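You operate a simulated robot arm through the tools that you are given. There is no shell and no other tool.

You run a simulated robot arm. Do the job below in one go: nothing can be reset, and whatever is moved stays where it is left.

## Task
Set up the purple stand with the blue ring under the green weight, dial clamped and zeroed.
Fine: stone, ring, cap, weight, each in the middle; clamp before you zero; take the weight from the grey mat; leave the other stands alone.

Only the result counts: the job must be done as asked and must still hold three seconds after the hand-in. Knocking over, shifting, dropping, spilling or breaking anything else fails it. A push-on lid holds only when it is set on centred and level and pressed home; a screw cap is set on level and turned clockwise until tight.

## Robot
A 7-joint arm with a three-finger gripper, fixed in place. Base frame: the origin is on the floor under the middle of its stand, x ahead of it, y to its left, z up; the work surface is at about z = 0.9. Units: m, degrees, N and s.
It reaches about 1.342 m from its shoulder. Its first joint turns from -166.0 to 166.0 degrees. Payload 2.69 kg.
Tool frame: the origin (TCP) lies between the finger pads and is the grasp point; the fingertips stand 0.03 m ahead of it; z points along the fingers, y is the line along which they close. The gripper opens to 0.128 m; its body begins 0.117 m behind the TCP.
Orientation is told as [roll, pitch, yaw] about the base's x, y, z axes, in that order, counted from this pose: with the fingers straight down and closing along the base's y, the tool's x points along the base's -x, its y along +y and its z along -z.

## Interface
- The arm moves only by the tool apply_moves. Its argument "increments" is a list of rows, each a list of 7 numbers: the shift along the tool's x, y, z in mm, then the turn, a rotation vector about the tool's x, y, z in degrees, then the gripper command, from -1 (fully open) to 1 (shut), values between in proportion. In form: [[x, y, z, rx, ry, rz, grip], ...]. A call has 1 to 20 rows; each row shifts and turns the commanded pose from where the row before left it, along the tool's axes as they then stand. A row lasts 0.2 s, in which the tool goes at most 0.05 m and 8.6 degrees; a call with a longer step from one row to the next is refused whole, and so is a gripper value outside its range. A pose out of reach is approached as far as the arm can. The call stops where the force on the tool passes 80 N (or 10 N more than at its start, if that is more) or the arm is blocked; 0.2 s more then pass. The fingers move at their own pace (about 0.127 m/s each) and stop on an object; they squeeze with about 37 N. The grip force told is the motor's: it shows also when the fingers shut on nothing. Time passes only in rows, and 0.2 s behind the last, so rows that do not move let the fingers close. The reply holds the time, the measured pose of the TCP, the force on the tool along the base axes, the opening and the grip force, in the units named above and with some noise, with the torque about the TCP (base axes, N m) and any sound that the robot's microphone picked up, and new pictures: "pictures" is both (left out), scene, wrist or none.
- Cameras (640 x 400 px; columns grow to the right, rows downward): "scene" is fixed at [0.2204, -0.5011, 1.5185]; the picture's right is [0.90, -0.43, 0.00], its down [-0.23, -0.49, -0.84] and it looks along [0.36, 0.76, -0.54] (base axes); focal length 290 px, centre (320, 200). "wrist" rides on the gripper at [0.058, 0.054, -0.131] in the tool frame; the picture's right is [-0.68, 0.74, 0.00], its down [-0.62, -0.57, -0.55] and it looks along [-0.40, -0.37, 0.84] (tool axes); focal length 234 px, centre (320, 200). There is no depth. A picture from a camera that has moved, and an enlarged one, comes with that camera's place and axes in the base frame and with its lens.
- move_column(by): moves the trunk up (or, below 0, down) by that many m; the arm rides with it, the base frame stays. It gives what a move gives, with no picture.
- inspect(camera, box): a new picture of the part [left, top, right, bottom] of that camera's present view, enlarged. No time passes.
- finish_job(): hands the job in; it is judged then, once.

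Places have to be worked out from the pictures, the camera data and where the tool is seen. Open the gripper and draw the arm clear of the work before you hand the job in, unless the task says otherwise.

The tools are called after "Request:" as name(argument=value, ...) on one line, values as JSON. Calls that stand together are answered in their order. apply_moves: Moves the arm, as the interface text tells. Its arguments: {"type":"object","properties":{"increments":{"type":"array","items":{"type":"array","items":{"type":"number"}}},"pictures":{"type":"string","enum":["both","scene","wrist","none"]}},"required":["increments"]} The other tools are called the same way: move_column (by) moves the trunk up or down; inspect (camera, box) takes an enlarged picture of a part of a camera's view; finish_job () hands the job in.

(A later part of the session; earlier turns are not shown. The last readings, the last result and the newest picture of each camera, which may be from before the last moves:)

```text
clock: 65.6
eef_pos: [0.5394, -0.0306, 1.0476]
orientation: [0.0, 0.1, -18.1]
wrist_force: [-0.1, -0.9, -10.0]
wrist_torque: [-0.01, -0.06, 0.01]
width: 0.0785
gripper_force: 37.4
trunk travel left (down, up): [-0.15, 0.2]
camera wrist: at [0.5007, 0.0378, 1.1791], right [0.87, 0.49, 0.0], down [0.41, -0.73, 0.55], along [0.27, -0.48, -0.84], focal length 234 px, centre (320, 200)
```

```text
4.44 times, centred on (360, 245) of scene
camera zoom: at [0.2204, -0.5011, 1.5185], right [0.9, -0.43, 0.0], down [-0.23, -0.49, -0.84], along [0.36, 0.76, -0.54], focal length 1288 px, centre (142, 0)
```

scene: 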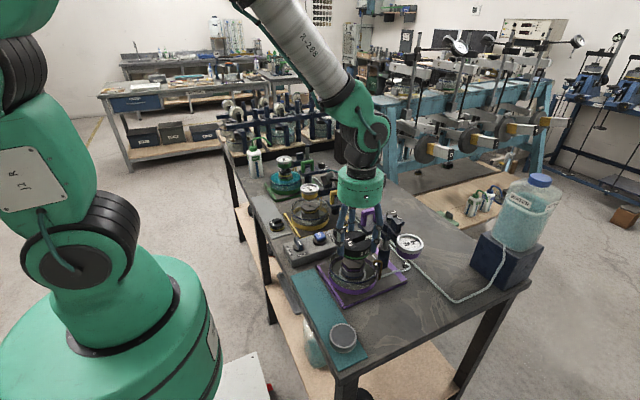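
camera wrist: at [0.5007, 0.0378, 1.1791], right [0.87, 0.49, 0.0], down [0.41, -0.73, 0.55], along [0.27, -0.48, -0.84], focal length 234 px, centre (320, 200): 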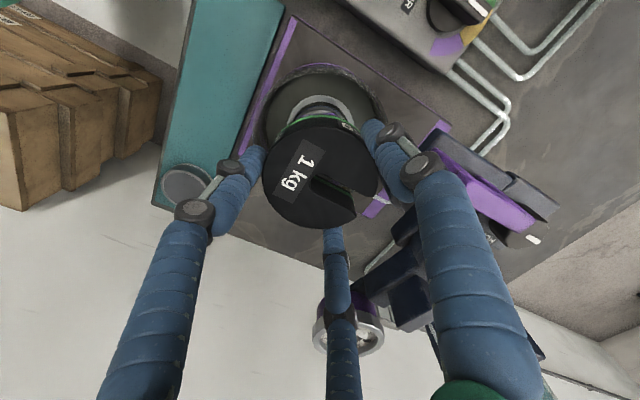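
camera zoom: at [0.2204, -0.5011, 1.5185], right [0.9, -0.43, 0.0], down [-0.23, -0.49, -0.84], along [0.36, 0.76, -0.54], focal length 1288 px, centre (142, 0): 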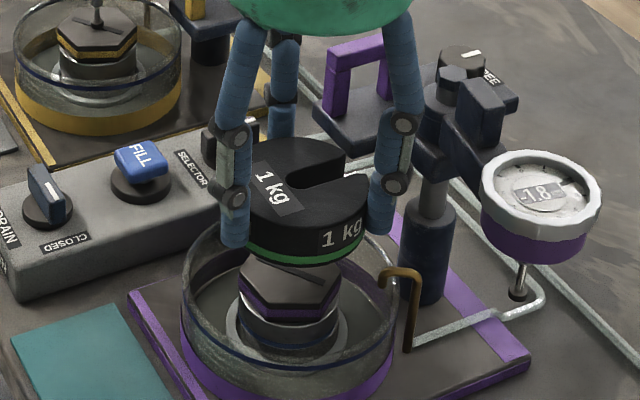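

Pose and pictures agree to about 1 mm now. I'll make a small trim and lower the weight toward the cap, finishing in 2 mm steps with force readings.

Request:
apply_moves(increments=[[-0.6, 0.2, 10, 0, 0, 0, 1], [0, 0, 15, 0, 0, 0, 1], [0, 0, 11, 0, 0, 0, 1], [0, 0, 0, 0, 0, 0, 1]], pictures="none")

Request:
apply_moves(increments=[[0, 0, 2, 0, 0, 0, 1], [0, 0, 2, 0, 0, 0, 1], [0, 0, 0, 0, 0, 0, 1]])

Request:
inspect(camera="scene", box=[330, 220, 390, 280])

Request:
inspect(camera="wrist", box=[240, 60, 400, 180])

```text
clock: 66.6
eef_pos: [0.5407, -0.0297, 1.0108]
orientation: [0.0, 0.1, -18.0]
wrist_force: [0.0, -0.1, -9.3]
wrist_torque: [-0.02, -0.03, 0.03]
width: 0.0782
gripper_force: 37.2
trunk travel left (down, up): [-0.15, 0.2]
```

```text
clock: 67.4
eef_pos: [0.5404, -0.0299, 1.0083]
orientation: [0.0, -0.1, -18.1]
wrist_force: [-0.8, 0.0, -9.7]
wrist_torque: [-0.01, -0.06, 0.0]
width: 0.0786
gripper_force: 36.8
trunk travel left (down, up): [-0.15, 0.2]
camera wrist: at [0.5012, 0.038, 1.1391], right [0.87, 0.49, 0.0], down [0.41, -0.73, 0.55], along [0.27, -0.48, -0.84], focal length 234 px, centre (320, 200)
```

scene: 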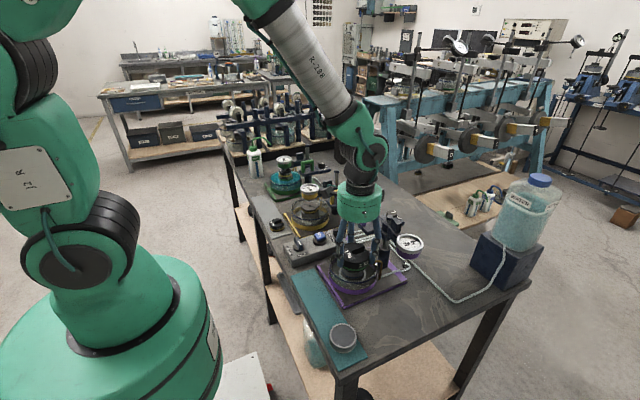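
wrist: 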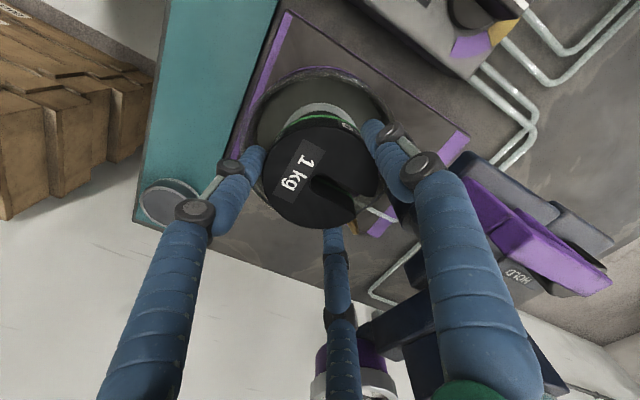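

```text
6.67 times, centred on (360, 250) of scene
camera zoom: at [0.2204, -0.5011, 1.5185], right [0.9, -0.43, 0.0], down [-0.23, -0.49, -0.84], along [0.36, 0.76, -0.54], focal length 1933 px, centre (53, -133)
```

zoom: 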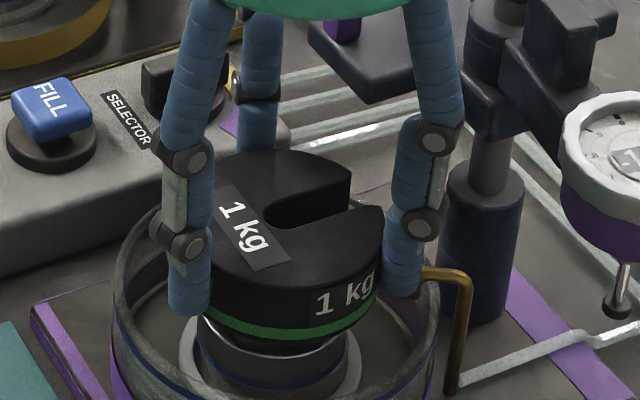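

```text
3.33 times, centred on (320, 120) of wrist
camera zoom: at [0.5012, 0.038, 1.1391], right [0.87, 0.49, 0.0], down [0.41, -0.73, 0.55], along [0.27, -0.48, -0.84], focal length 781 px, centre (320, 467)
```

zoom: 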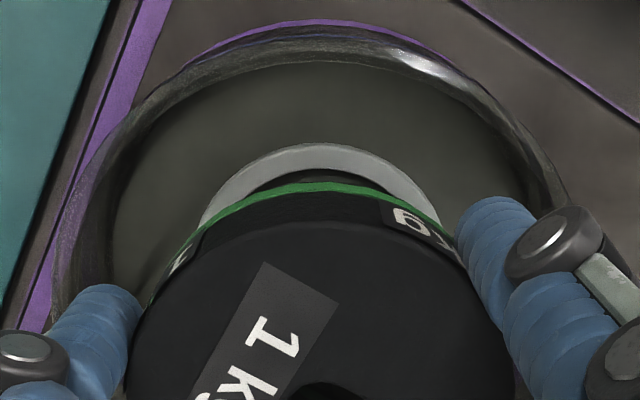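

Everything is aligned with only a few mm of gap left. I'll continue the gentle descent until the cap takes the load.

Request:
apply_moves(increments=[[0, 0, 2, 0, 0, 0, 1], [0, 0, 2, 0, 0, 0, 1], [0, 0, 0, 0, 0, 0, 1]], pictures="none")

Request:
apply_moves(increments=[[0, 0, 1.5, 0, 0, 0, 1], [0, 0, 0, 0, 0, 0, 1]], pictures="none")

Request:
apply_moves(increments=[[0, 0, 1.5, 0, 0, 0, 1], [0, 0, 0, 0, 0, 0, 1]], pictures="none")

```text
clock: 68.2
eef_pos: [0.5417, -0.0296, 1.0061]
orientation: [0.1, -0.2, -18.0]
wrist_force: [-5.8, -1.1, 29.6]
wrist_torque: [0.04, 0.48, 0.08]
width: 0.0787
gripper_force: 37.1
trunk travel left (down, up): [-0.15, 0.2]
```

```text
clock: 68.8
eef_pos: [0.5404, -0.0311, 1.0043]
orientation: [0.0, -0.2, -18.0]
wrist_force: [1.7, 2.1, 29.3]
wrist_torque: [0.36, -0.02, 0.01]
width: 0.0784
gripper_force: 37.1
trunk travel left (down, up): [-0.15, 0.2]
```

```text
clock: 69.4
eef_pos: [0.5395, -0.0311, 1.0018]
orientation: [0.0, -0.1, -17.9]
wrist_force: [4.8, 0.9, 27.0]
wrist_torque: [0.08, -0.22, 0.02]
width: 0.0785
gripper_force: 37.3
trunk travel left (down, up): [-0.15, 0.2]
```

The load is taken: force holds steady near 30 N as the pads reach their slip limit, so the weight is down on the cap. I'll relieve the push, open slowly, and back straight up.

Request:
apply_moves(increments=[[0, 0, -2.5, 0, 0, 0, 1], [0, 0, 0, 0, 0, 0, 1]], pictures="none")

Request:
apply_moves(increments=[[0, 0, 0, 0, 0, 0, -0.24], [0, 0, 0, 0, 0, 0, -0.3], [0, 0, 0, 0, 0, 0, -0.36], [0, 0, 0, 0, 0, 0, -0.36]])

Request:
inspect(camera="scene", box=[330, 220, 390, 280])

```text
clock: 70.0
eef_pos: [0.5399, -0.0309, 1.002]
orientation: [0.0, 0.1, -18.1]
wrist_force: [3.6, 0.2, 4.5]
wrist_torque: [0.04, -0.24, 0.05]
width: 0.0785
gripper_force: 37.2
trunk travel left (down, up): [-0.15, 0.2]
```

```text
clock: 71.0
eef_pos: [0.5408, -0.0303, 1.0037]
orientation: [0.0, -0.1, -18.0]
wrist_force: [-0.3, -0.5, 0.6]
wrist_torque: [-0.01, -0.04, -0.02]
width: 0.087
gripper_force: 0.1
trunk travel left (down, up): [-0.15, 0.2]
camera wrist: at [0.5013, 0.038, 1.1348], right [0.87, 0.49, 0.0], down [0.41, -0.73, 0.55], along [0.27, -0.48, -0.84], focal length 234 px, centre (320, 200)
```

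scene: 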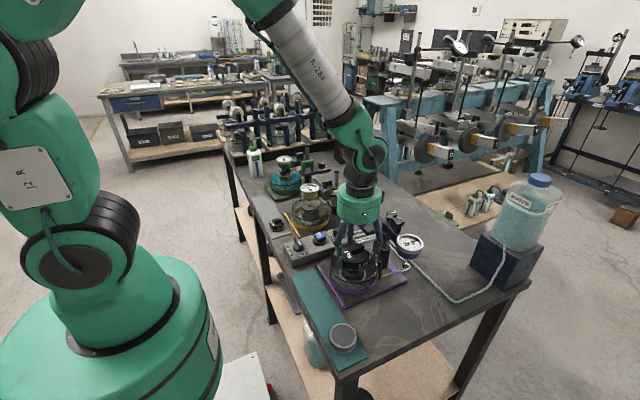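
wrist: 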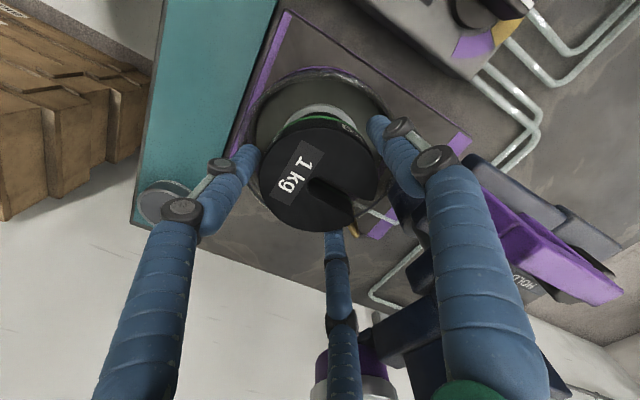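

```text
6.67 times, centred on (360, 250) of scene
camera zoom: at [0.2204, -0.5011, 1.5185], right [0.9, -0.43, 0.0], down [-0.23, -0.49, -0.84], along [0.36, 0.76, -0.54], focal length 1933 px, centre (53, -133)
```

zoom: 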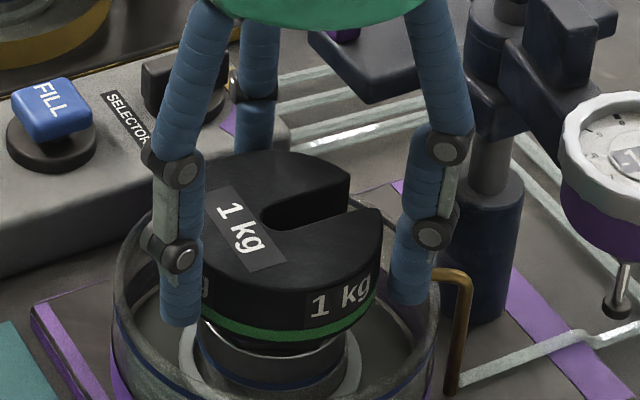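

The weight stands on the cap. I'll rise clear and inspect the stack and the dial arm before working the stand.

Request:
apply_moves(increments=[[0, 0, -10, 0, 0, 0, -0.36], [0, 0, -20, 0, 0, 0, -0.36], [0, 0, -40, 0, 0, 0, -0.36], [0, 0, -45, 0, 0, 0, -0.36], [0, 0, -45, 0, 0, 0, -0.36], [0, 0, -40, 0, 0, 0, -0.36], [0, 0, 0, 0, 0, 0, -0.36], [0, 0, 0, 0, 0, 0, -0.36]])

Request:
inspect(camera="scene", box=[320, 210, 400, 300])

Request:
inspect(camera="wrist", box=[240, 30, 480, 210])

```text
clock: 72.8
eef_pos: [0.5403, -0.0292, 1.2047]
orientation: [0.0, 0.0, -18.0]
wrist_force: [0.4, -0.3, -0.8]
wrist_torque: [0.0, 0.02, -0.05]
width: 0.0874
gripper_force: 0.1
trunk travel left (down, up): [-0.15, 0.2]
camera wrist: at [0.5021, 0.0386, 1.3358], right [0.87, 0.49, 0.0], down [0.41, -0.73, 0.55], along [0.27, -0.48, -0.84], focal length 234 px, centre (320, 200)
```

scene: 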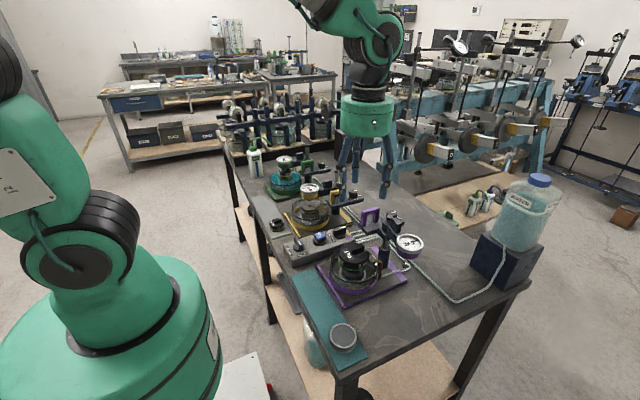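
wrist: 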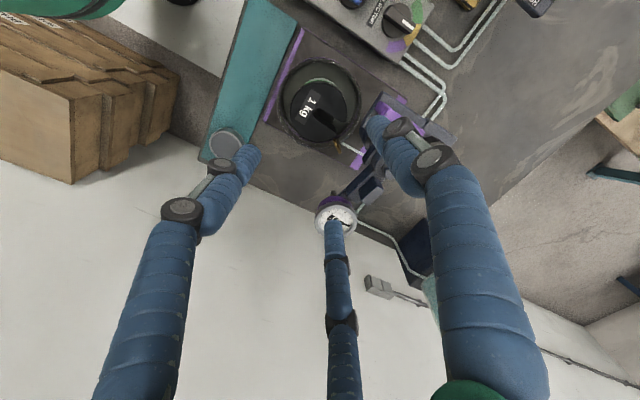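

```text
4.44 times, centred on (360, 255) of scene
camera zoom: at [0.2204, -0.5011, 1.5185], right [0.9, -0.43, 0.0], down [-0.23, -0.49, -0.84], along [0.36, 0.76, -0.54], focal length 1288 px, centre (142, -44)
```

zoom: 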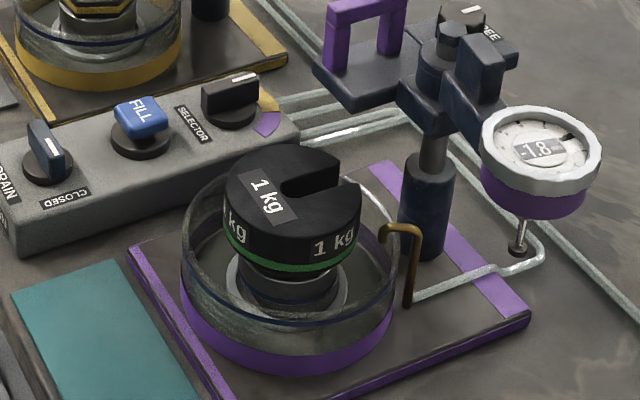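

```text
2.22 times, centred on (360, 120) of wrist
camera zoom: at [0.5021, 0.0386, 1.3358], right [0.87, 0.49, 0.0], down [0.41, -0.73, 0.55], along [0.27, -0.48, -0.84], focal length 520 px, centre (231, 378)
```

zoom: 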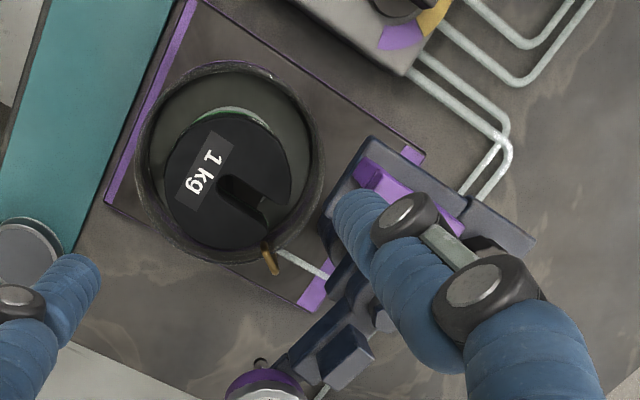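

The stack is complete: stone, blue ring, cap, and the green weight centred. Next I'll put the wrist camera over the post to study the hub, arm, handle and knob in detail.

Request:
apply_moves(increments=[[0, 0, -45, 0, 0, 0, -1], [-46, 4.4, 0, 0, 0, 0, -1], [-46, 4.4, 0, 0, 0, 0, -1], [0, 0, 0, 0, 0, 0, -1], [0, 0, 0, 0, 0, 0, -1]], pictures="wrist")

Request:
inspect(camera="wrist", box=[240, 60, 400, 180])

Request:
inspect(camera="wrist", box=[220, 40, 400, 240])

```text
clock: 74.0
eef_pos: [0.6313, -0.0511, 1.2502]
orientation: [0.0, -0.2, -18.0]
wrist_force: [-1.0, -0.3, 0.6]
wrist_torque: [-0.01, -0.07, -0.01]
width: 0.1282
gripper_force: 0.1
trunk travel left (down, up): [-0.15, 0.2]
camera wrist: at [0.5914, 0.0174, 1.3824], right [0.87, 0.49, 0.0], down [0.41, -0.73, 0.55], along [0.27, -0.48, -0.84], focal length 234 px, centre (320, 200)
```

wrist: 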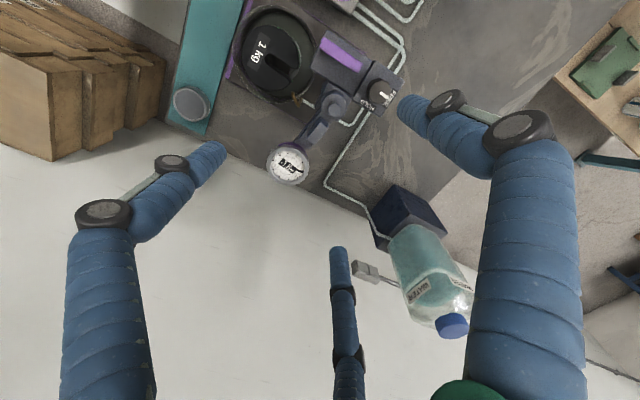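

```text
3.33 times, centred on (320, 120) of wrist
camera zoom: at [0.5914, 0.0174, 1.3824], right [0.87, 0.49, 0.0], down [0.41, -0.73, 0.55], along [0.27, -0.48, -0.84], focal length 781 px, centre (320, 467)
```

zoom: 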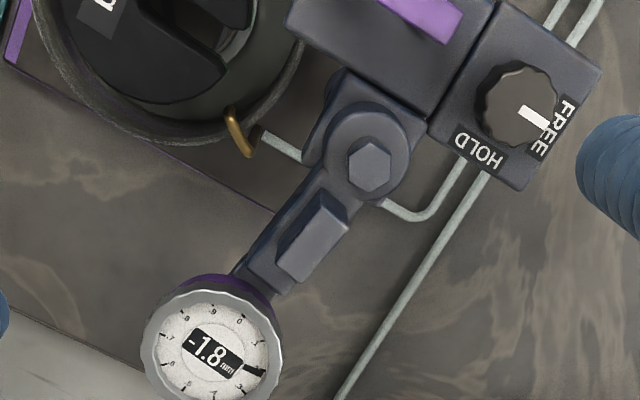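

```text
2.00 times, centred on (310, 140) of wrist
camera zoom: at [0.5914, 0.0174, 1.3824], right [0.87, 0.49, 0.0], down [0.41, -0.73, 0.55], along [0.27, -0.48, -0.84], focal length 468 px, centre (340, 320)
```

zoom: 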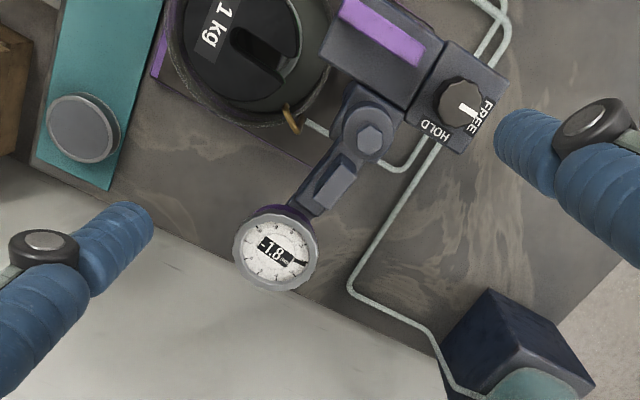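

The layout is now exact:
- Post at about (0.640, -0.031), exactly 0.10 m from the seat axis.
- Dial at about (0.620, -0.128), on a 0.10 m arm at -101.5°.
- Knob mark at FREE (+x), with HOLD at -y, a quarter turn clockwise.

I'll grasp the dial's bezel centrically from above and carry it along its arc. First I'll move over the dial with yaw 48.5° so no finger points along the arm.

Request:
apply_moves(increments=[[-6.6, -38.1, 0, 0, 0, 0, -1], [-6.6, -38.1, 0, 0, 0, 0, -1], [0, 0, 0, 0, 0, -8.3, -0.6], [0, 0, 0, 0, 0, -8.3, -0.25], [0, 0, 0, 0, 0, -8.3, -0.25], [0, 0, 0, 0, 0, -8.3, -0.25], [0, 0, 0, 0, 0, -8.3, -0.25], [0, 0, 0, 0, 0, -8.3, -0.25], [0, 0, 0, 0, 0, -8.3, -0.25], [0, 0, 0, 0, 0, -8.4, -0.25], [0, 0, 30, 0, 0, 0, -0.25], [0, 0, 20, 0, 0, 0, -0.25], [0, 0, 0, 0, 0, 0, -0.25], [0, 0, 0, 0, 0, 0, -0.25]])

Request:
inspect(camera="wrist", box=[220, 60, 420, 220])

Request:
inspect(camera="scene", box=[350, 130, 470, 280])

```text
clock: 77.0
eef_pos: [0.6192, -0.1273, 1.1997]
orientation: [0.1, -0.1, 48.4]
wrist_force: [-1.0, -0.7, 0.3]
wrist_torque: [-0.03, -0.04, 0.0]
width: 0.0803
gripper_force: 0.0
trunk travel left (down, up): [-0.15, 0.2]
camera wrist: at [0.5402, -0.136, 1.3306], right [-0.1, 0.99, 0.0], down [0.83, 0.09, 0.55], along [0.55, 0.06, -0.84], focal length 234 px, centre (320, 200)
```

scene: 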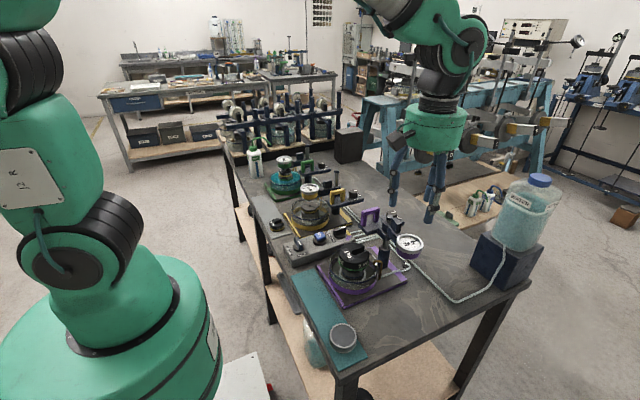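
wrist: 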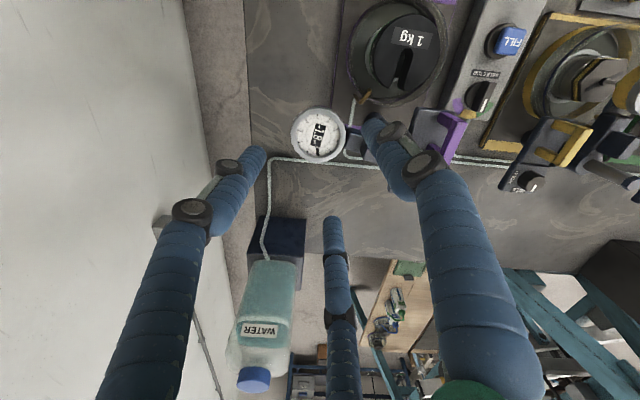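

```text
2.50 times, centred on (320, 140) of wrist
camera zoom: at [0.5402, -0.136, 1.3306], right [-0.1, 0.99, 0.0], down [0.83, 0.09, 0.55], along [0.55, 0.06, -0.84], focal length 585 px, centre (320, 350)
```

zoom: 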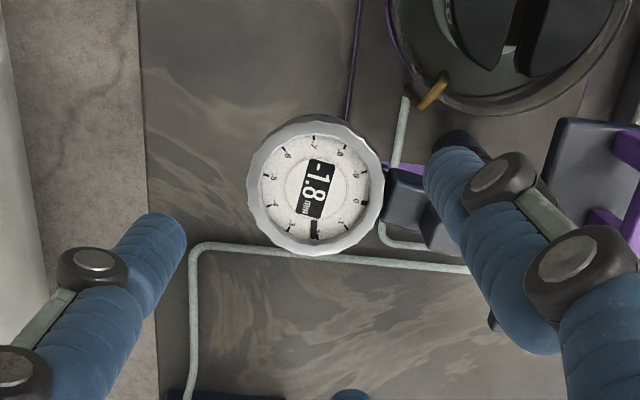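

```text
2.67 times, centred on (410, 205) of scene
camera zoom: at [0.2204, -0.5011, 1.5185], right [0.9, -0.43, 0.0], down [-0.23, -0.49, -0.84], along [0.36, 0.76, -0.54], focal length 773 px, centre (80, 187)
```

zoom: 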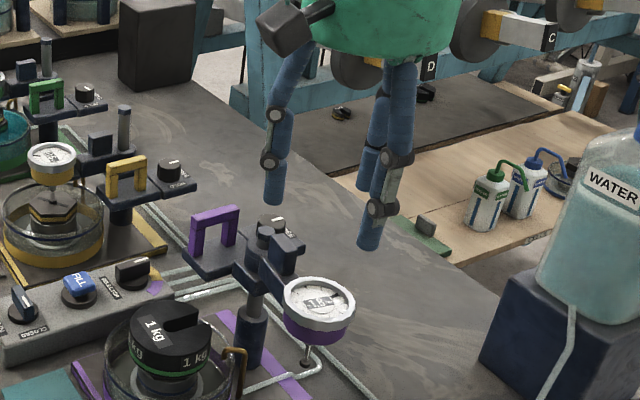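

The dial is almost under the tool, with the arm lying between two fingers as planned. I'll correct by 2–3 mm and lower so the pads cover the bezel (top at z ≈ 1.076), and check before closing.

Request:
apply_moves(increments=[[-1.4, -2.5, 10, 0, 0, 0, -0.2], [0, 0, 30, 0, 0, 0, -0.2], [0, 0, 30, 0, 0, 0, -0.2], [0, 0, 25, 0, 0, 0, -0.2], [0, 0, 0, 0, 0, 0, -0.2], [0, 0, 0, 0, 0, 0, -0.2]])

Request:
inspect(camera="wrist", box=[220, 60, 420, 220])

Request:
inspect(camera="scene", box=[370, 190, 450, 270])

```text
clock: 78.4
eef_pos: [0.6202, -0.1274, 1.1044]
orientation: [0.1, 0.0, 48.5]
wrist_force: [-0.5, -0.2, -0.2]
wrist_torque: [-0.03, -0.03, 0.0]
width: 0.0769
gripper_force: 0.0
trunk travel left (down, up): [-0.15, 0.2]
camera wrist: at [0.5422, -0.1362, 1.2354], right [-0.1, 0.99, 0.0], down [0.83, 0.09, 0.55], along [0.55, 0.06, -0.84], focal length 234 px, centre (320, 200)
```

scene: 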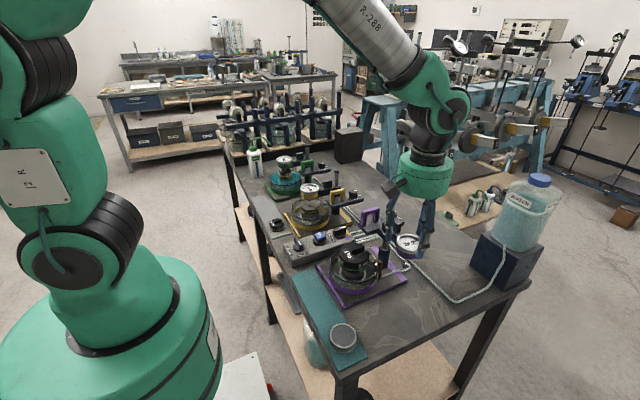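
wrist: 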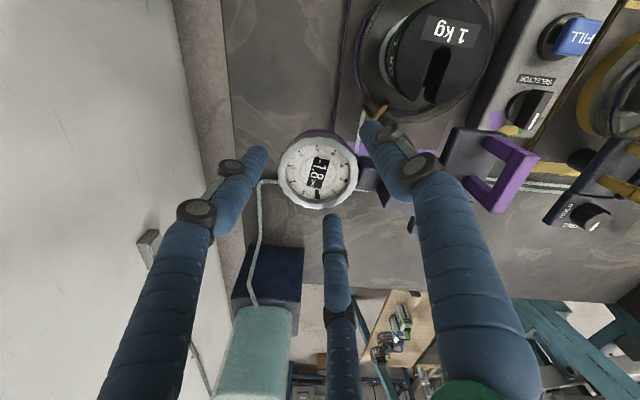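

```text
2.50 times, centred on (320, 140) of wrist
camera zoom: at [0.5422, -0.1362, 1.2354], right [-0.1, 0.99, 0.0], down [0.83, 0.09, 0.55], along [0.55, 0.06, -0.84], focal length 585 px, centre (320, 350)
```

zoom: 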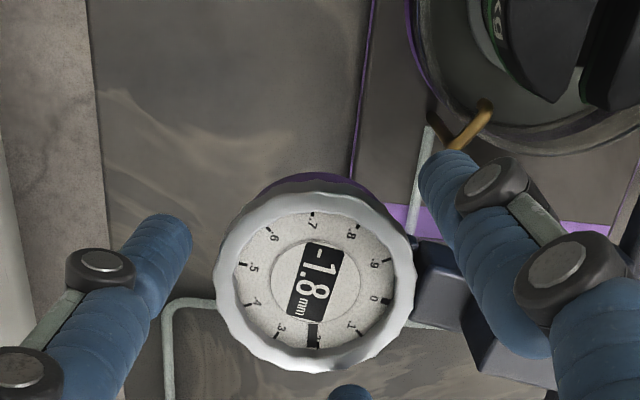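

```text
5.00 times, centred on (410, 230) of scene
camera zoom: at [0.2204, -0.5011, 1.5185], right [0.9, -0.43, 0.0], down [-0.23, -0.49, -0.84], along [0.36, 0.76, -0.54], focal length 1450 px, centre (-130, 50)
```

zoom: 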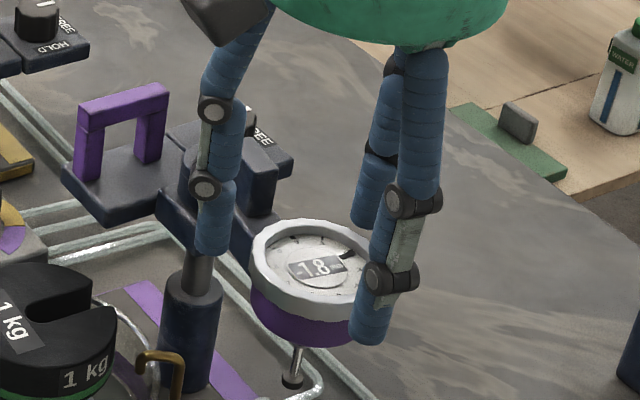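

The dial lies within 2 mm of the tool axis and the bezel is 60 mm across. I'll go down 20 mm so the pads cover the bezel and close.

Request:
apply_moves(increments=[[0.5, -1.0, 10, 0, 0, 0, -0.2], [0, 0, 10, 0, 0, 0, -0.2], [0, 0, 0, 0, 0, 0, 0.0], [0, 0, 0, 0, 0, 0, 0.3], [0, 0, 0, 0, 0, 0, 0.6], [0, 0, 0, 0, 0, 0, 0.6]])

Request:
inspect(camera="wrist", box=[220, 60, 420, 220])

Request:
inspect(camera="scene", box=[370, 190, 450, 270])

```text
clock: 79.8
eef_pos: [0.6218, -0.1284, 1.0833]
orientation: [0.0, 0.1, 48.6]
wrist_force: [-2.4, -9.1, 0.1]
wrist_torque: [-0.26, -0.14, -0.01]
width: 0.0584
gripper_force: 44.8
trunk travel left (down, up): [-0.15, 0.2]
camera wrist: at [0.5432, -0.1374, 1.2147], right [-0.1, 0.99, 0.0], down [0.83, 0.09, 0.55], along [0.55, 0.06, -0.84], focal length 234 px, centre (320, 200)
```

scene: 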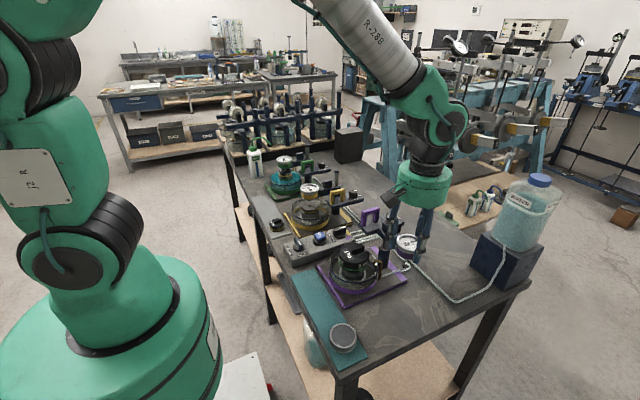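
wrist: 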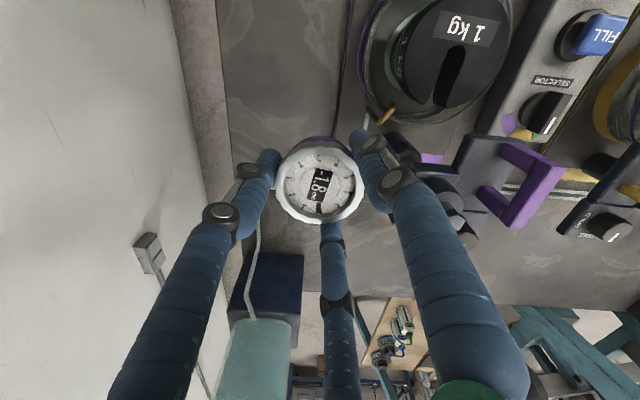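

```text
2.50 times, centred on (320, 140) of wrist
camera zoom: at [0.5432, -0.1374, 1.2147], right [-0.1, 0.99, 0.0], down [0.83, 0.09, 0.55], along [0.55, 0.06, -0.84], focal length 585 px, centre (320, 350)
```

zoom: 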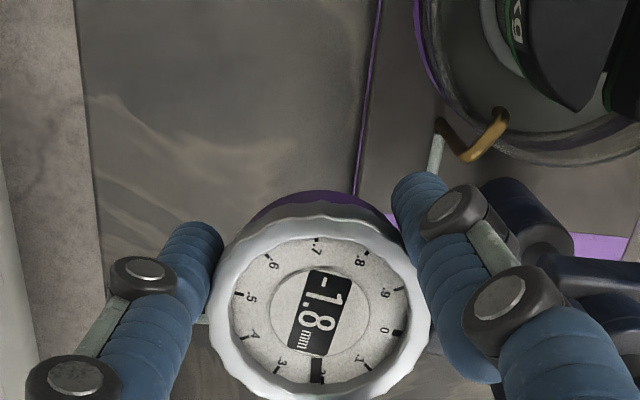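

```text
5.00 times, centred on (410, 230) of scene
camera zoom: at [0.2204, -0.5011, 1.5185], right [0.9, -0.43, 0.0], down [-0.23, -0.49, -0.84], along [0.36, 0.76, -0.54], focal length 1450 px, centre (-130, 50)
```

zoom: 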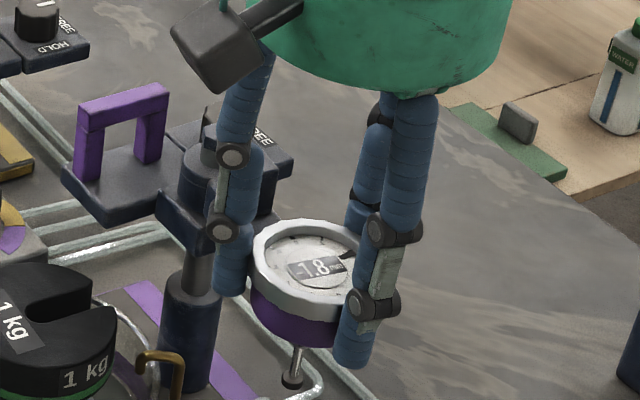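

The bezel is held (58 mm). I'll try the first ~20° of the swing along the arc, turning the tool with it, and check the force.

Request:
apply_moves(increments=[[2.6, 5.1, 0, 0, 0, 3.27, 0.6], [5.13, 10.19, 0, 0, 0, 6.54, 0.6], [5.13, 10.19, 0, 0, 0, 6.54, 0.6], [0, 0, 0, 0, 0, 0, 0.6]])

Request:
inspect(camera="scene", box=[350, 190, 450, 280])

```text
clock: 80.8
eef_pos: [0.595, -0.1184, 1.0837]
orientation: [0.1, 0.0, 32.1]
wrist_force: [-4.5, -7.9, -6.0]
wrist_torque: [0.16, 0.44, -0.01]
width: 0.0585
gripper_force: 45.3
trunk travel left (down, up): [-0.15, 0.2]
camera wrist: at [0.5168, -0.1055, 1.2146], right [0.18, 0.98, 0.0], down [0.82, -0.15, 0.55], along [0.54, -0.1, -0.84], focal length 234 px, centre (320, 200)
```

scene: 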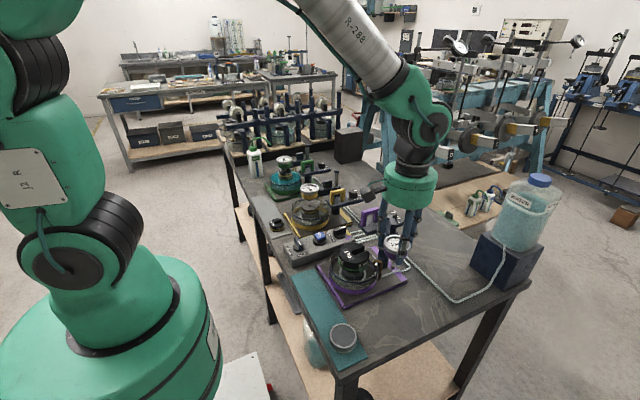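
wrist: 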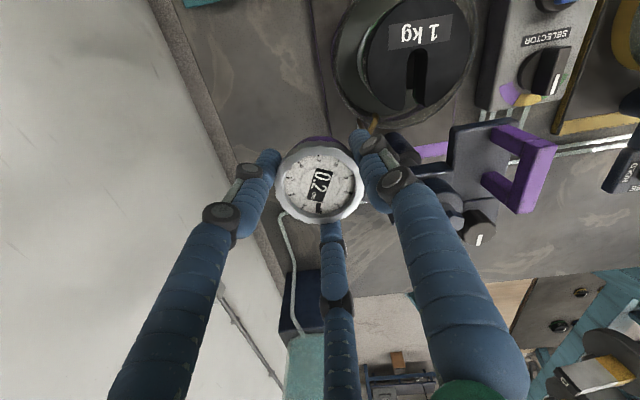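

```text
4.44 times, centred on (400, 235) of scene
camera zoom: at [0.2204, -0.5011, 1.5185], right [0.9, -0.43, 0.0], down [-0.23, -0.49, -0.84], along [0.36, 0.76, -0.54], focal length 1288 px, centre (-36, 44)
```

zoom: 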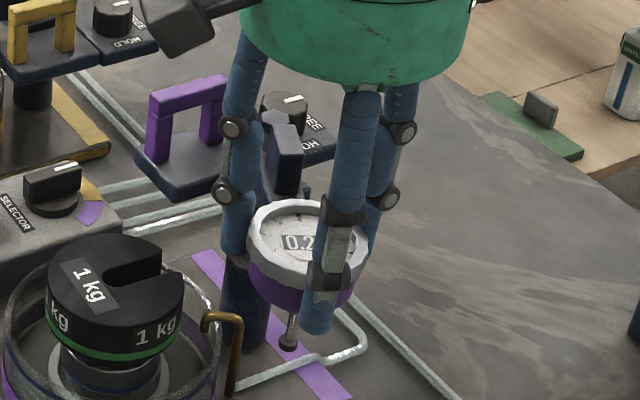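

The arm swings freely with only light forces. The display now reads 0.2 instead of -1.8, so turning the bezel relative to the arm shifts the reading. I'll look closely.

Request:
inspect(camera="wrist", box=[260, 120, 380, 230])

Request:
inspect(camera="scene", box=[370, 215, 430, 270])

```text
3.64 times, centred on (320, 175) of wrist
camera zoom: at [0.5168, -0.1055, 1.2146], right [0.18, 0.98, 0.0], down [0.82, -0.15, 0.55], along [0.54, -0.1, -0.84], focal length 852 px, centre (320, 291)
```

zoom: 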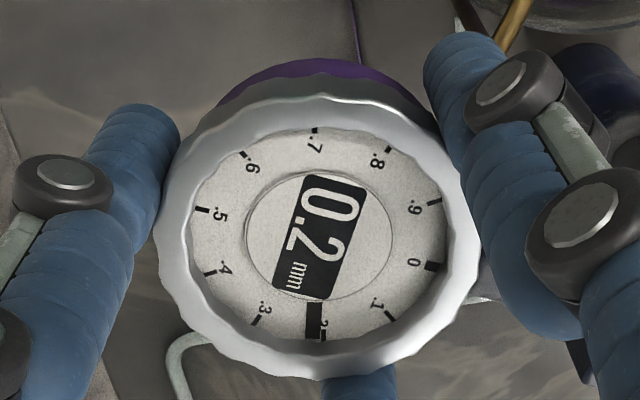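

```text
7.27 times, centred on (400, 242) of scene
camera zoom: at [0.2204, -0.5011, 1.5185], right [0.9, -0.43, 0.0], down [-0.23, -0.49, -0.84], along [0.36, 0.76, -0.54], focal length 2108 px, centre (-262, -109)
```

zoom: 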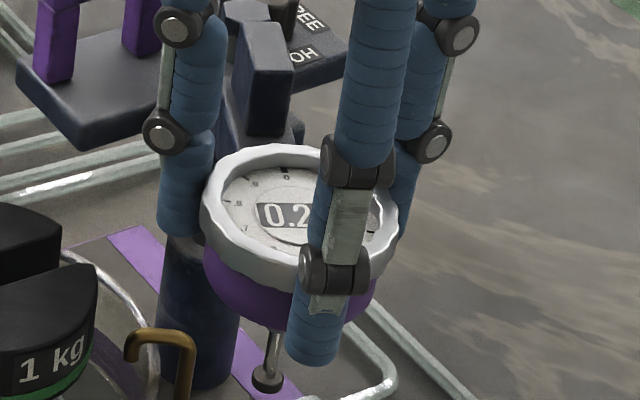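

The hand still points at the same scale mark (.2, with 1 mm per turn) and only the millimetre count changed, so the bezel itself did not turn. The foot must pass over the weight's top, so I'll swing another 31°, stop short of the weight, and check the height clearance.

Request:
apply_moves(increments=[[4.79, 9.45, 0, 0, 0, 6.16, 0.6], [4.79, 9.45, 0, 0, 0, 6.16, 0.6], [4.79, 9.45, 0, 0, 0, 6.16, 0.6], [4.79, 9.45, 0, 0, 0, 6.16, 0.6], [4.79, 9.45, 0, 0, 0, 6.16, 0.6], [0, 0, 0, 0, 0, 0, 0.6]])

Request:
inspect(camera="scene", box=[325, 215, 415, 285])

Request:
inspect(camera="wrist", box=[240, 100, 420, 240])

```text
clock: 82.2
eef_pos: [0.5562, -0.0843, 1.0825]
orientation: [0.0, 0.0, 1.3]
wrist_force: [-24.2, -13.3, -4.2]
wrist_torque: [0.15, 0.95, -0.03]
width: 0.0584
gripper_force: 45.5
trunk travel left (down, up): [-0.15, 0.2]
camera wrist: at [0.4962, -0.032, 1.2146], right [0.66, 0.75, 0.0], down [0.63, -0.55, 0.55], along [0.41, -0.36, -0.84], focal length 234 px, centre (320, 200)
```

scene: 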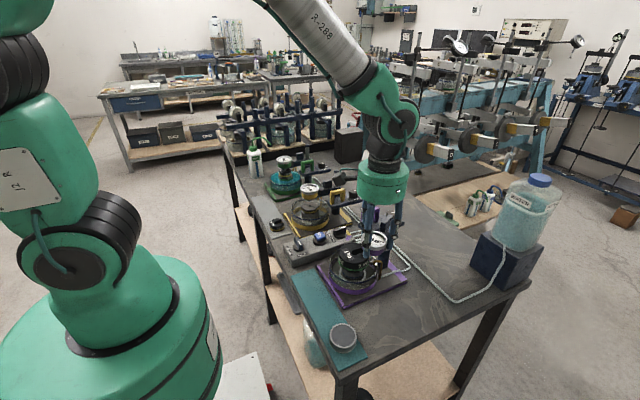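
wrist: 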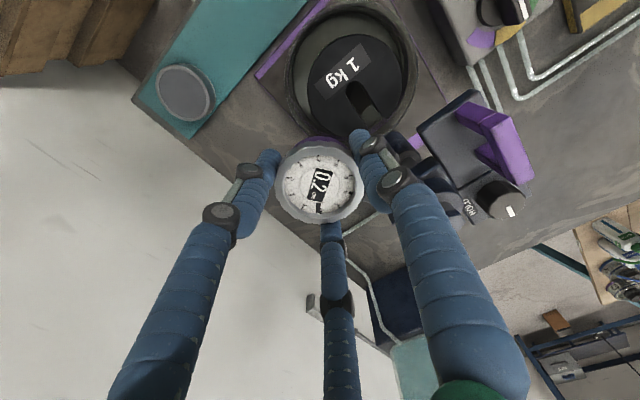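

```text
5.71 times, centred on (370, 250) of scene
camera zoom: at [0.2204, -0.5011, 1.5185], right [0.9, -0.43, 0.0], down [-0.23, -0.49, -0.84], along [0.36, 0.76, -0.54], focal length 1657 px, centre (34, -86)
```

zoom: 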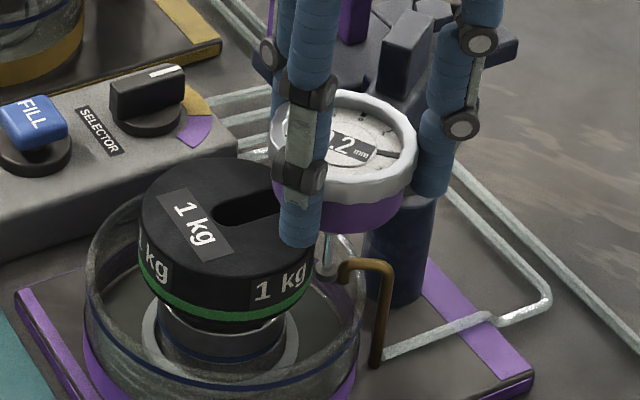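

```text
2.86 times, centred on (330, 170) of wrist
camera zoom: at [0.4962, -0.032, 1.2146], right [0.66, 0.75, 0.0], down [0.63, -0.55, 0.55], along [0.41, -0.36, -0.84], focal length 669 px, centre (291, 286)
```

zoom: 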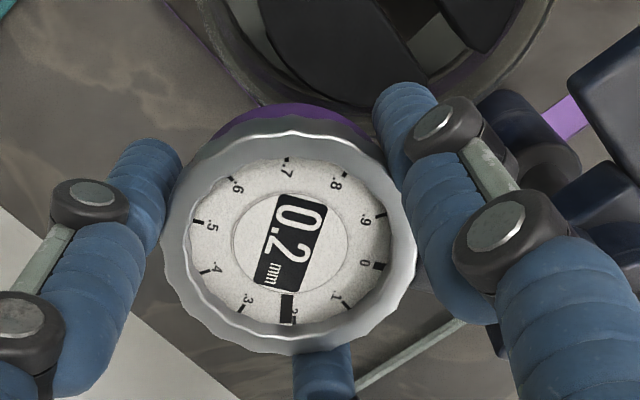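

There is a 27 N outward radial push, so my arc is about 1–1.5 mm too tight. The height clearance between foot and weight top also looks small. I'll stop and zoom in on the foot before going further.

Request:
inspect(camera="scene", box=[355, 245, 395, 275])

Request:
inspect(camera="scene", box=[330, 225, 390, 270])

Request:
inspect(camera="scene", box=[375, 195, 415, 235])

```text
13.33 times, centred on (375, 260) of scene
camera zoom: at [0.2204, -0.5011, 1.5185], right [0.9, -0.43, 0.0], down [-0.23, -0.49, -0.84], along [0.36, 0.76, -0.54], focal length 3865 px, centre (-413, -600)
```

zoom: 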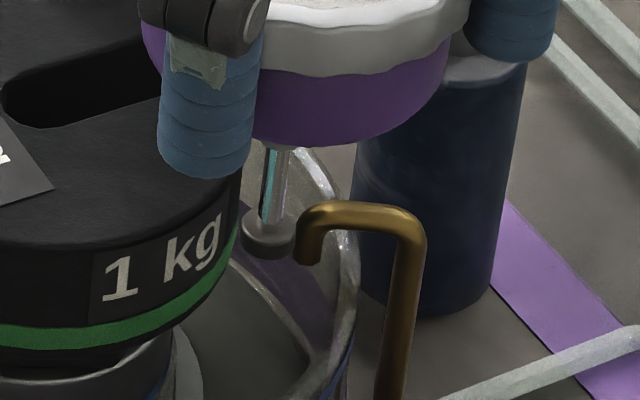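

```text
8.89 times, centred on (360, 248) of scene
camera zoom: at [0.2204, -0.5011, 1.5185], right [0.9, -0.43, 0.0], down [-0.23, -0.49, -0.84], along [0.36, 0.76, -0.54], focal length 2577 px, centre (-36, -222)
```

zoom: 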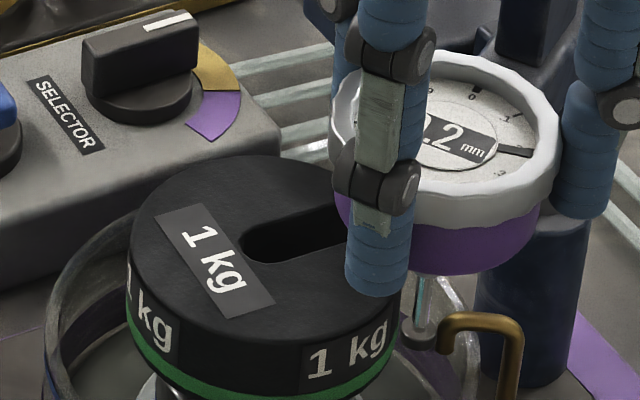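

```text
10.00 times, centred on (395, 215) of scene
camera zoom: at [0.2204, -0.5011, 1.5185], right [0.9, -0.43, 0.0], down [-0.23, -0.49, -0.84], along [0.36, 0.76, -0.54], focal length 2899 px, centre (-430, 50)
```

zoom: 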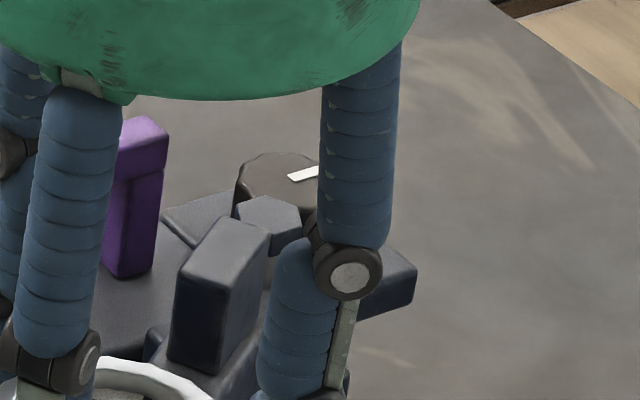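

By my estimate the foot bottom is at about 1.001 and the weight top at about 0.997, so the clearance is only 3–5 mm. I'll relieve the radial push by moving 1.5 mm outward and try lifting 3 mm to see whether the carriage has upward travel.

Request:
apply_moves(increments=[[1.3, -0.78, 0, 0, 0, 0, 0.6], [0, 0, -1.5, 0, 0, 0, 0.6], [0, 0, -1.5, 0, 0, 0, 0.6], [0, 0, 0, 0, 0, 0, 0.6]], pictures="wrist")

Request:
inspect(camera="scene", box=[355, 245, 395, 275])

```text
clock: 83.2
eef_pos: [0.5554, -0.0851, 1.0861]
orientation: [0.0, 0.0, 1.3]
wrist_force: [-11.3, -5.8, -16.1]
wrist_torque: [0.13, 0.05, 0.01]
width: 0.0584
gripper_force: 44.9
trunk travel left (down, up): [-0.15, 0.2]
camera wrist: at [0.4964, -0.0328, 1.2176], right [0.66, 0.75, 0.0], down [0.63, -0.55, 0.55], along [0.41, -0.36, -0.84], focal length 234 px, centre (320, 200)
```

wrist: 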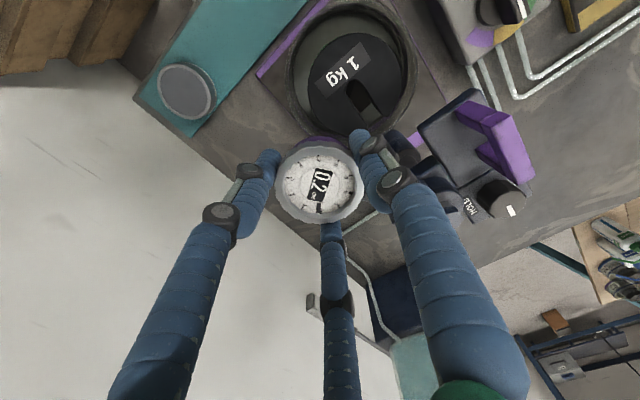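

```text
13.33 times, centred on (375, 260) of scene
camera zoom: at [0.2204, -0.5011, 1.5185], right [0.9, -0.43, 0.0], down [-0.23, -0.49, -0.84], along [0.36, 0.76, -0.54], focal length 3865 px, centre (-413, -600)
```

zoom: 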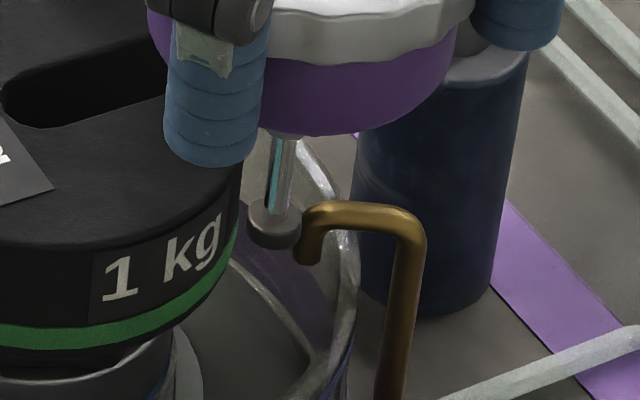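

The carriage did rise about 2.5 mm with a 16 N pull, so it has upward travel. I'll lift 4 mm more for a safer clearance, watching the force.

Request:
apply_moves(increments=[[0.4, -0.25, -1.5, 0, 0, 0, 0.7], [0, 0, -1.5, 0, 0, 0, 0.7], [0, 0, -1, 0, 0, 0, 0.7], [0, 0, 0, 0, 0, 0, 0.7]], pictures="wrist")

Request:
inspect(camera="scene", box=[355, 245, 395, 275])

Request:
inspect(camera="scene", box=[375, 195, 415, 235])

```text
clock: 84.2
eef_pos: [0.5557, -0.0845, 1.0899]
orientation: [0.2, 0.2, 1.3]
wrist_force: [1.1, 1.9, -44.1]
wrist_torque: [0.33, -0.03, 0.02]
width: 0.0584
gripper_force: 44.8
trunk travel left (down, up): [-0.15, 0.2]
camera wrist: at [0.4969, -0.033, 1.2203], right [0.66, 0.75, 0.0], down [0.63, -0.55, 0.55], along [0.41, -0.36, -0.84], focal length 234 px, centre (320, 200)
```

wrist: 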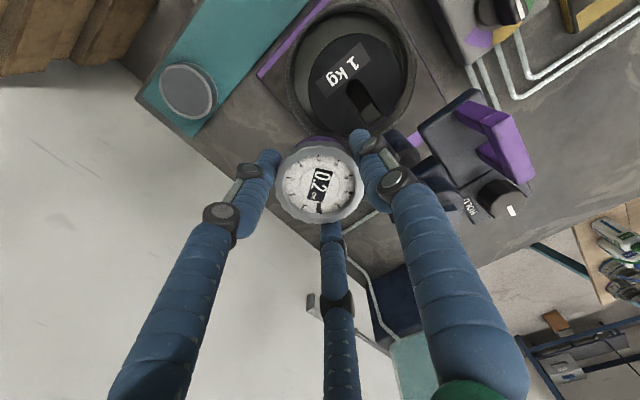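

```text
13.33 times, centred on (375, 260) of scene
camera zoom: at [0.2204, -0.5011, 1.5185], right [0.9, -0.43, 0.0], down [-0.23, -0.49, -0.84], along [0.36, 0.76, -0.54], focal length 3865 px, centre (-413, -600)
```

zoom: 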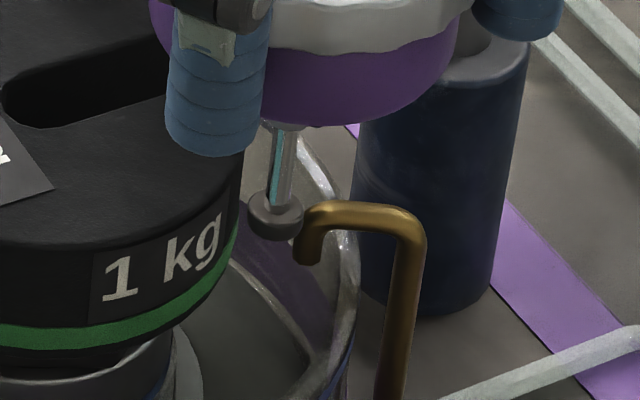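

```text
10.00 times, centred on (395, 215) of scene
camera zoom: at [0.2204, -0.5011, 1.5185], right [0.9, -0.43, 0.0], down [-0.23, -0.49, -0.84], along [0.36, 0.76, -0.54], focal length 2899 px, centre (-430, 50)
```

zoom: 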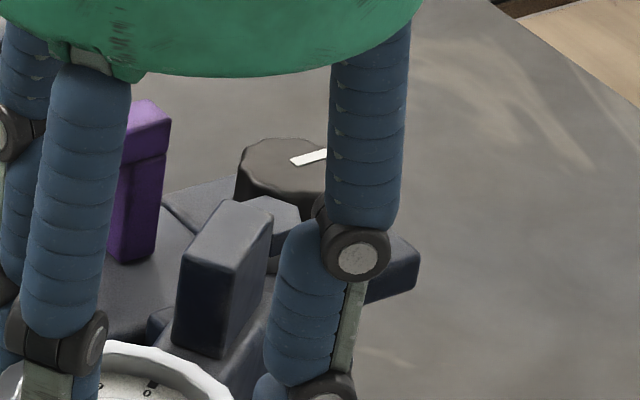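

The carriage is up about 4 mm and near its stop (44 N), which gives roughly 8 mm of clearance over the weight. I'll ease the pull and swing on another 19°, then check.

Request:
apply_moves(increments=[[0, 0, 1.0, 0, 0, 0, 0.7], [5.29, 9.99, 0, 0, 0, 6.48, 0.7], [5.29, 9.99, 0, 0, 0, 6.48, 0.7], [5.29, 9.99, 0, 0, 0, 6.48, 0.7], [0, 0, 0, 0, 0, 0, 0.7]])

Request:
inspect(camera="scene", box=[330, 220, 400, 270])

Request:
inspect(camera="wrist", box=[240, 80, 440, 240])

```text
clock: 85.4
eef_pos: [0.542, -0.0533, 1.09]
orientation: [0.0, 0.1, -18.2]
wrist_force: [-18.5, -4.2, -34.0]
wrist_torque: [0.15, 0.33, -0.01]
width: 0.0581
gripper_force: 45.1
trunk travel left (down, up): [-0.15, 0.2]
camera wrist: at [0.5042, 0.0156, 1.2206], right [0.87, 0.49, 0.0], down [0.41, -0.73, 0.55], along [0.27, -0.48, -0.84], focal length 234 px, centre (320, 200)
```

scene: 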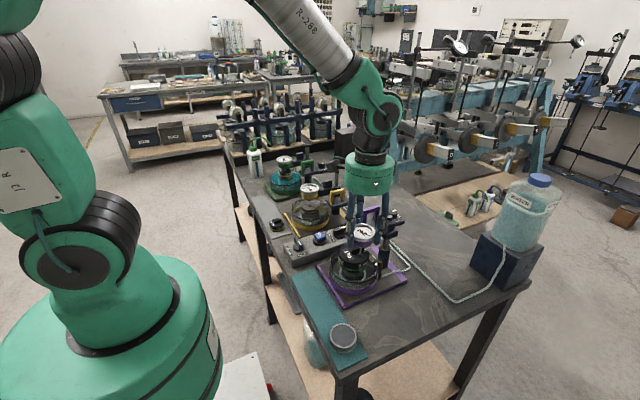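
wrist: 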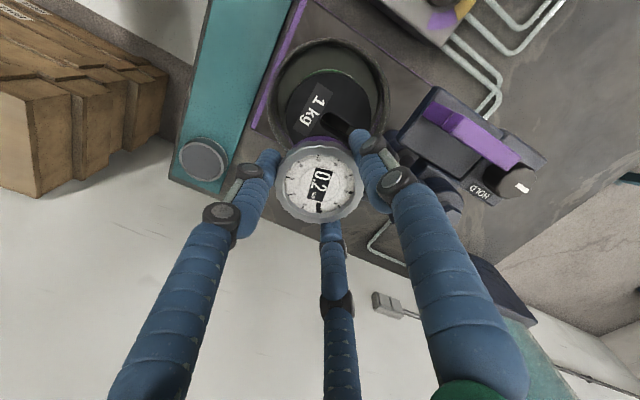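

```text
8.00 times, centred on (365, 245) of scene
camera zoom: at [0.2204, -0.5011, 1.5185], right [0.9, -0.43, 0.0], down [-0.23, -0.49, -0.84], along [0.36, 0.76, -0.54], focal length 2319 px, centre (-40, -160)
```

zoom: 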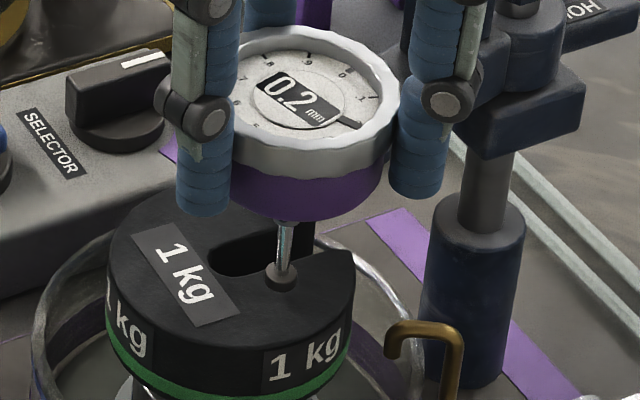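

```text
2.50 times, centred on (340, 160) of wrist
camera zoom: at [0.5042, 0.0156, 1.2206], right [0.87, 0.49, 0.0], down [0.41, -0.73, 0.55], along [0.27, -0.48, -0.84], focal length 585 px, centre (270, 300)
```

zoom: 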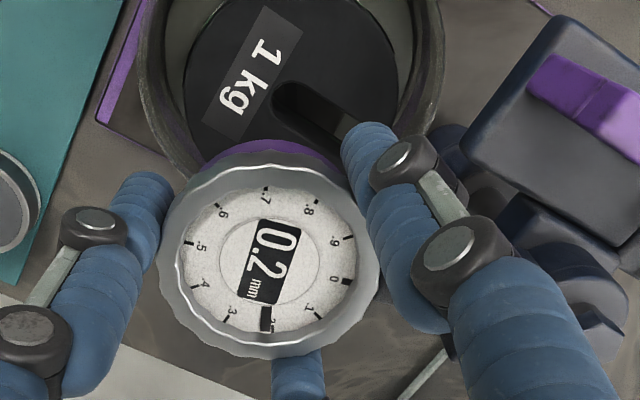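

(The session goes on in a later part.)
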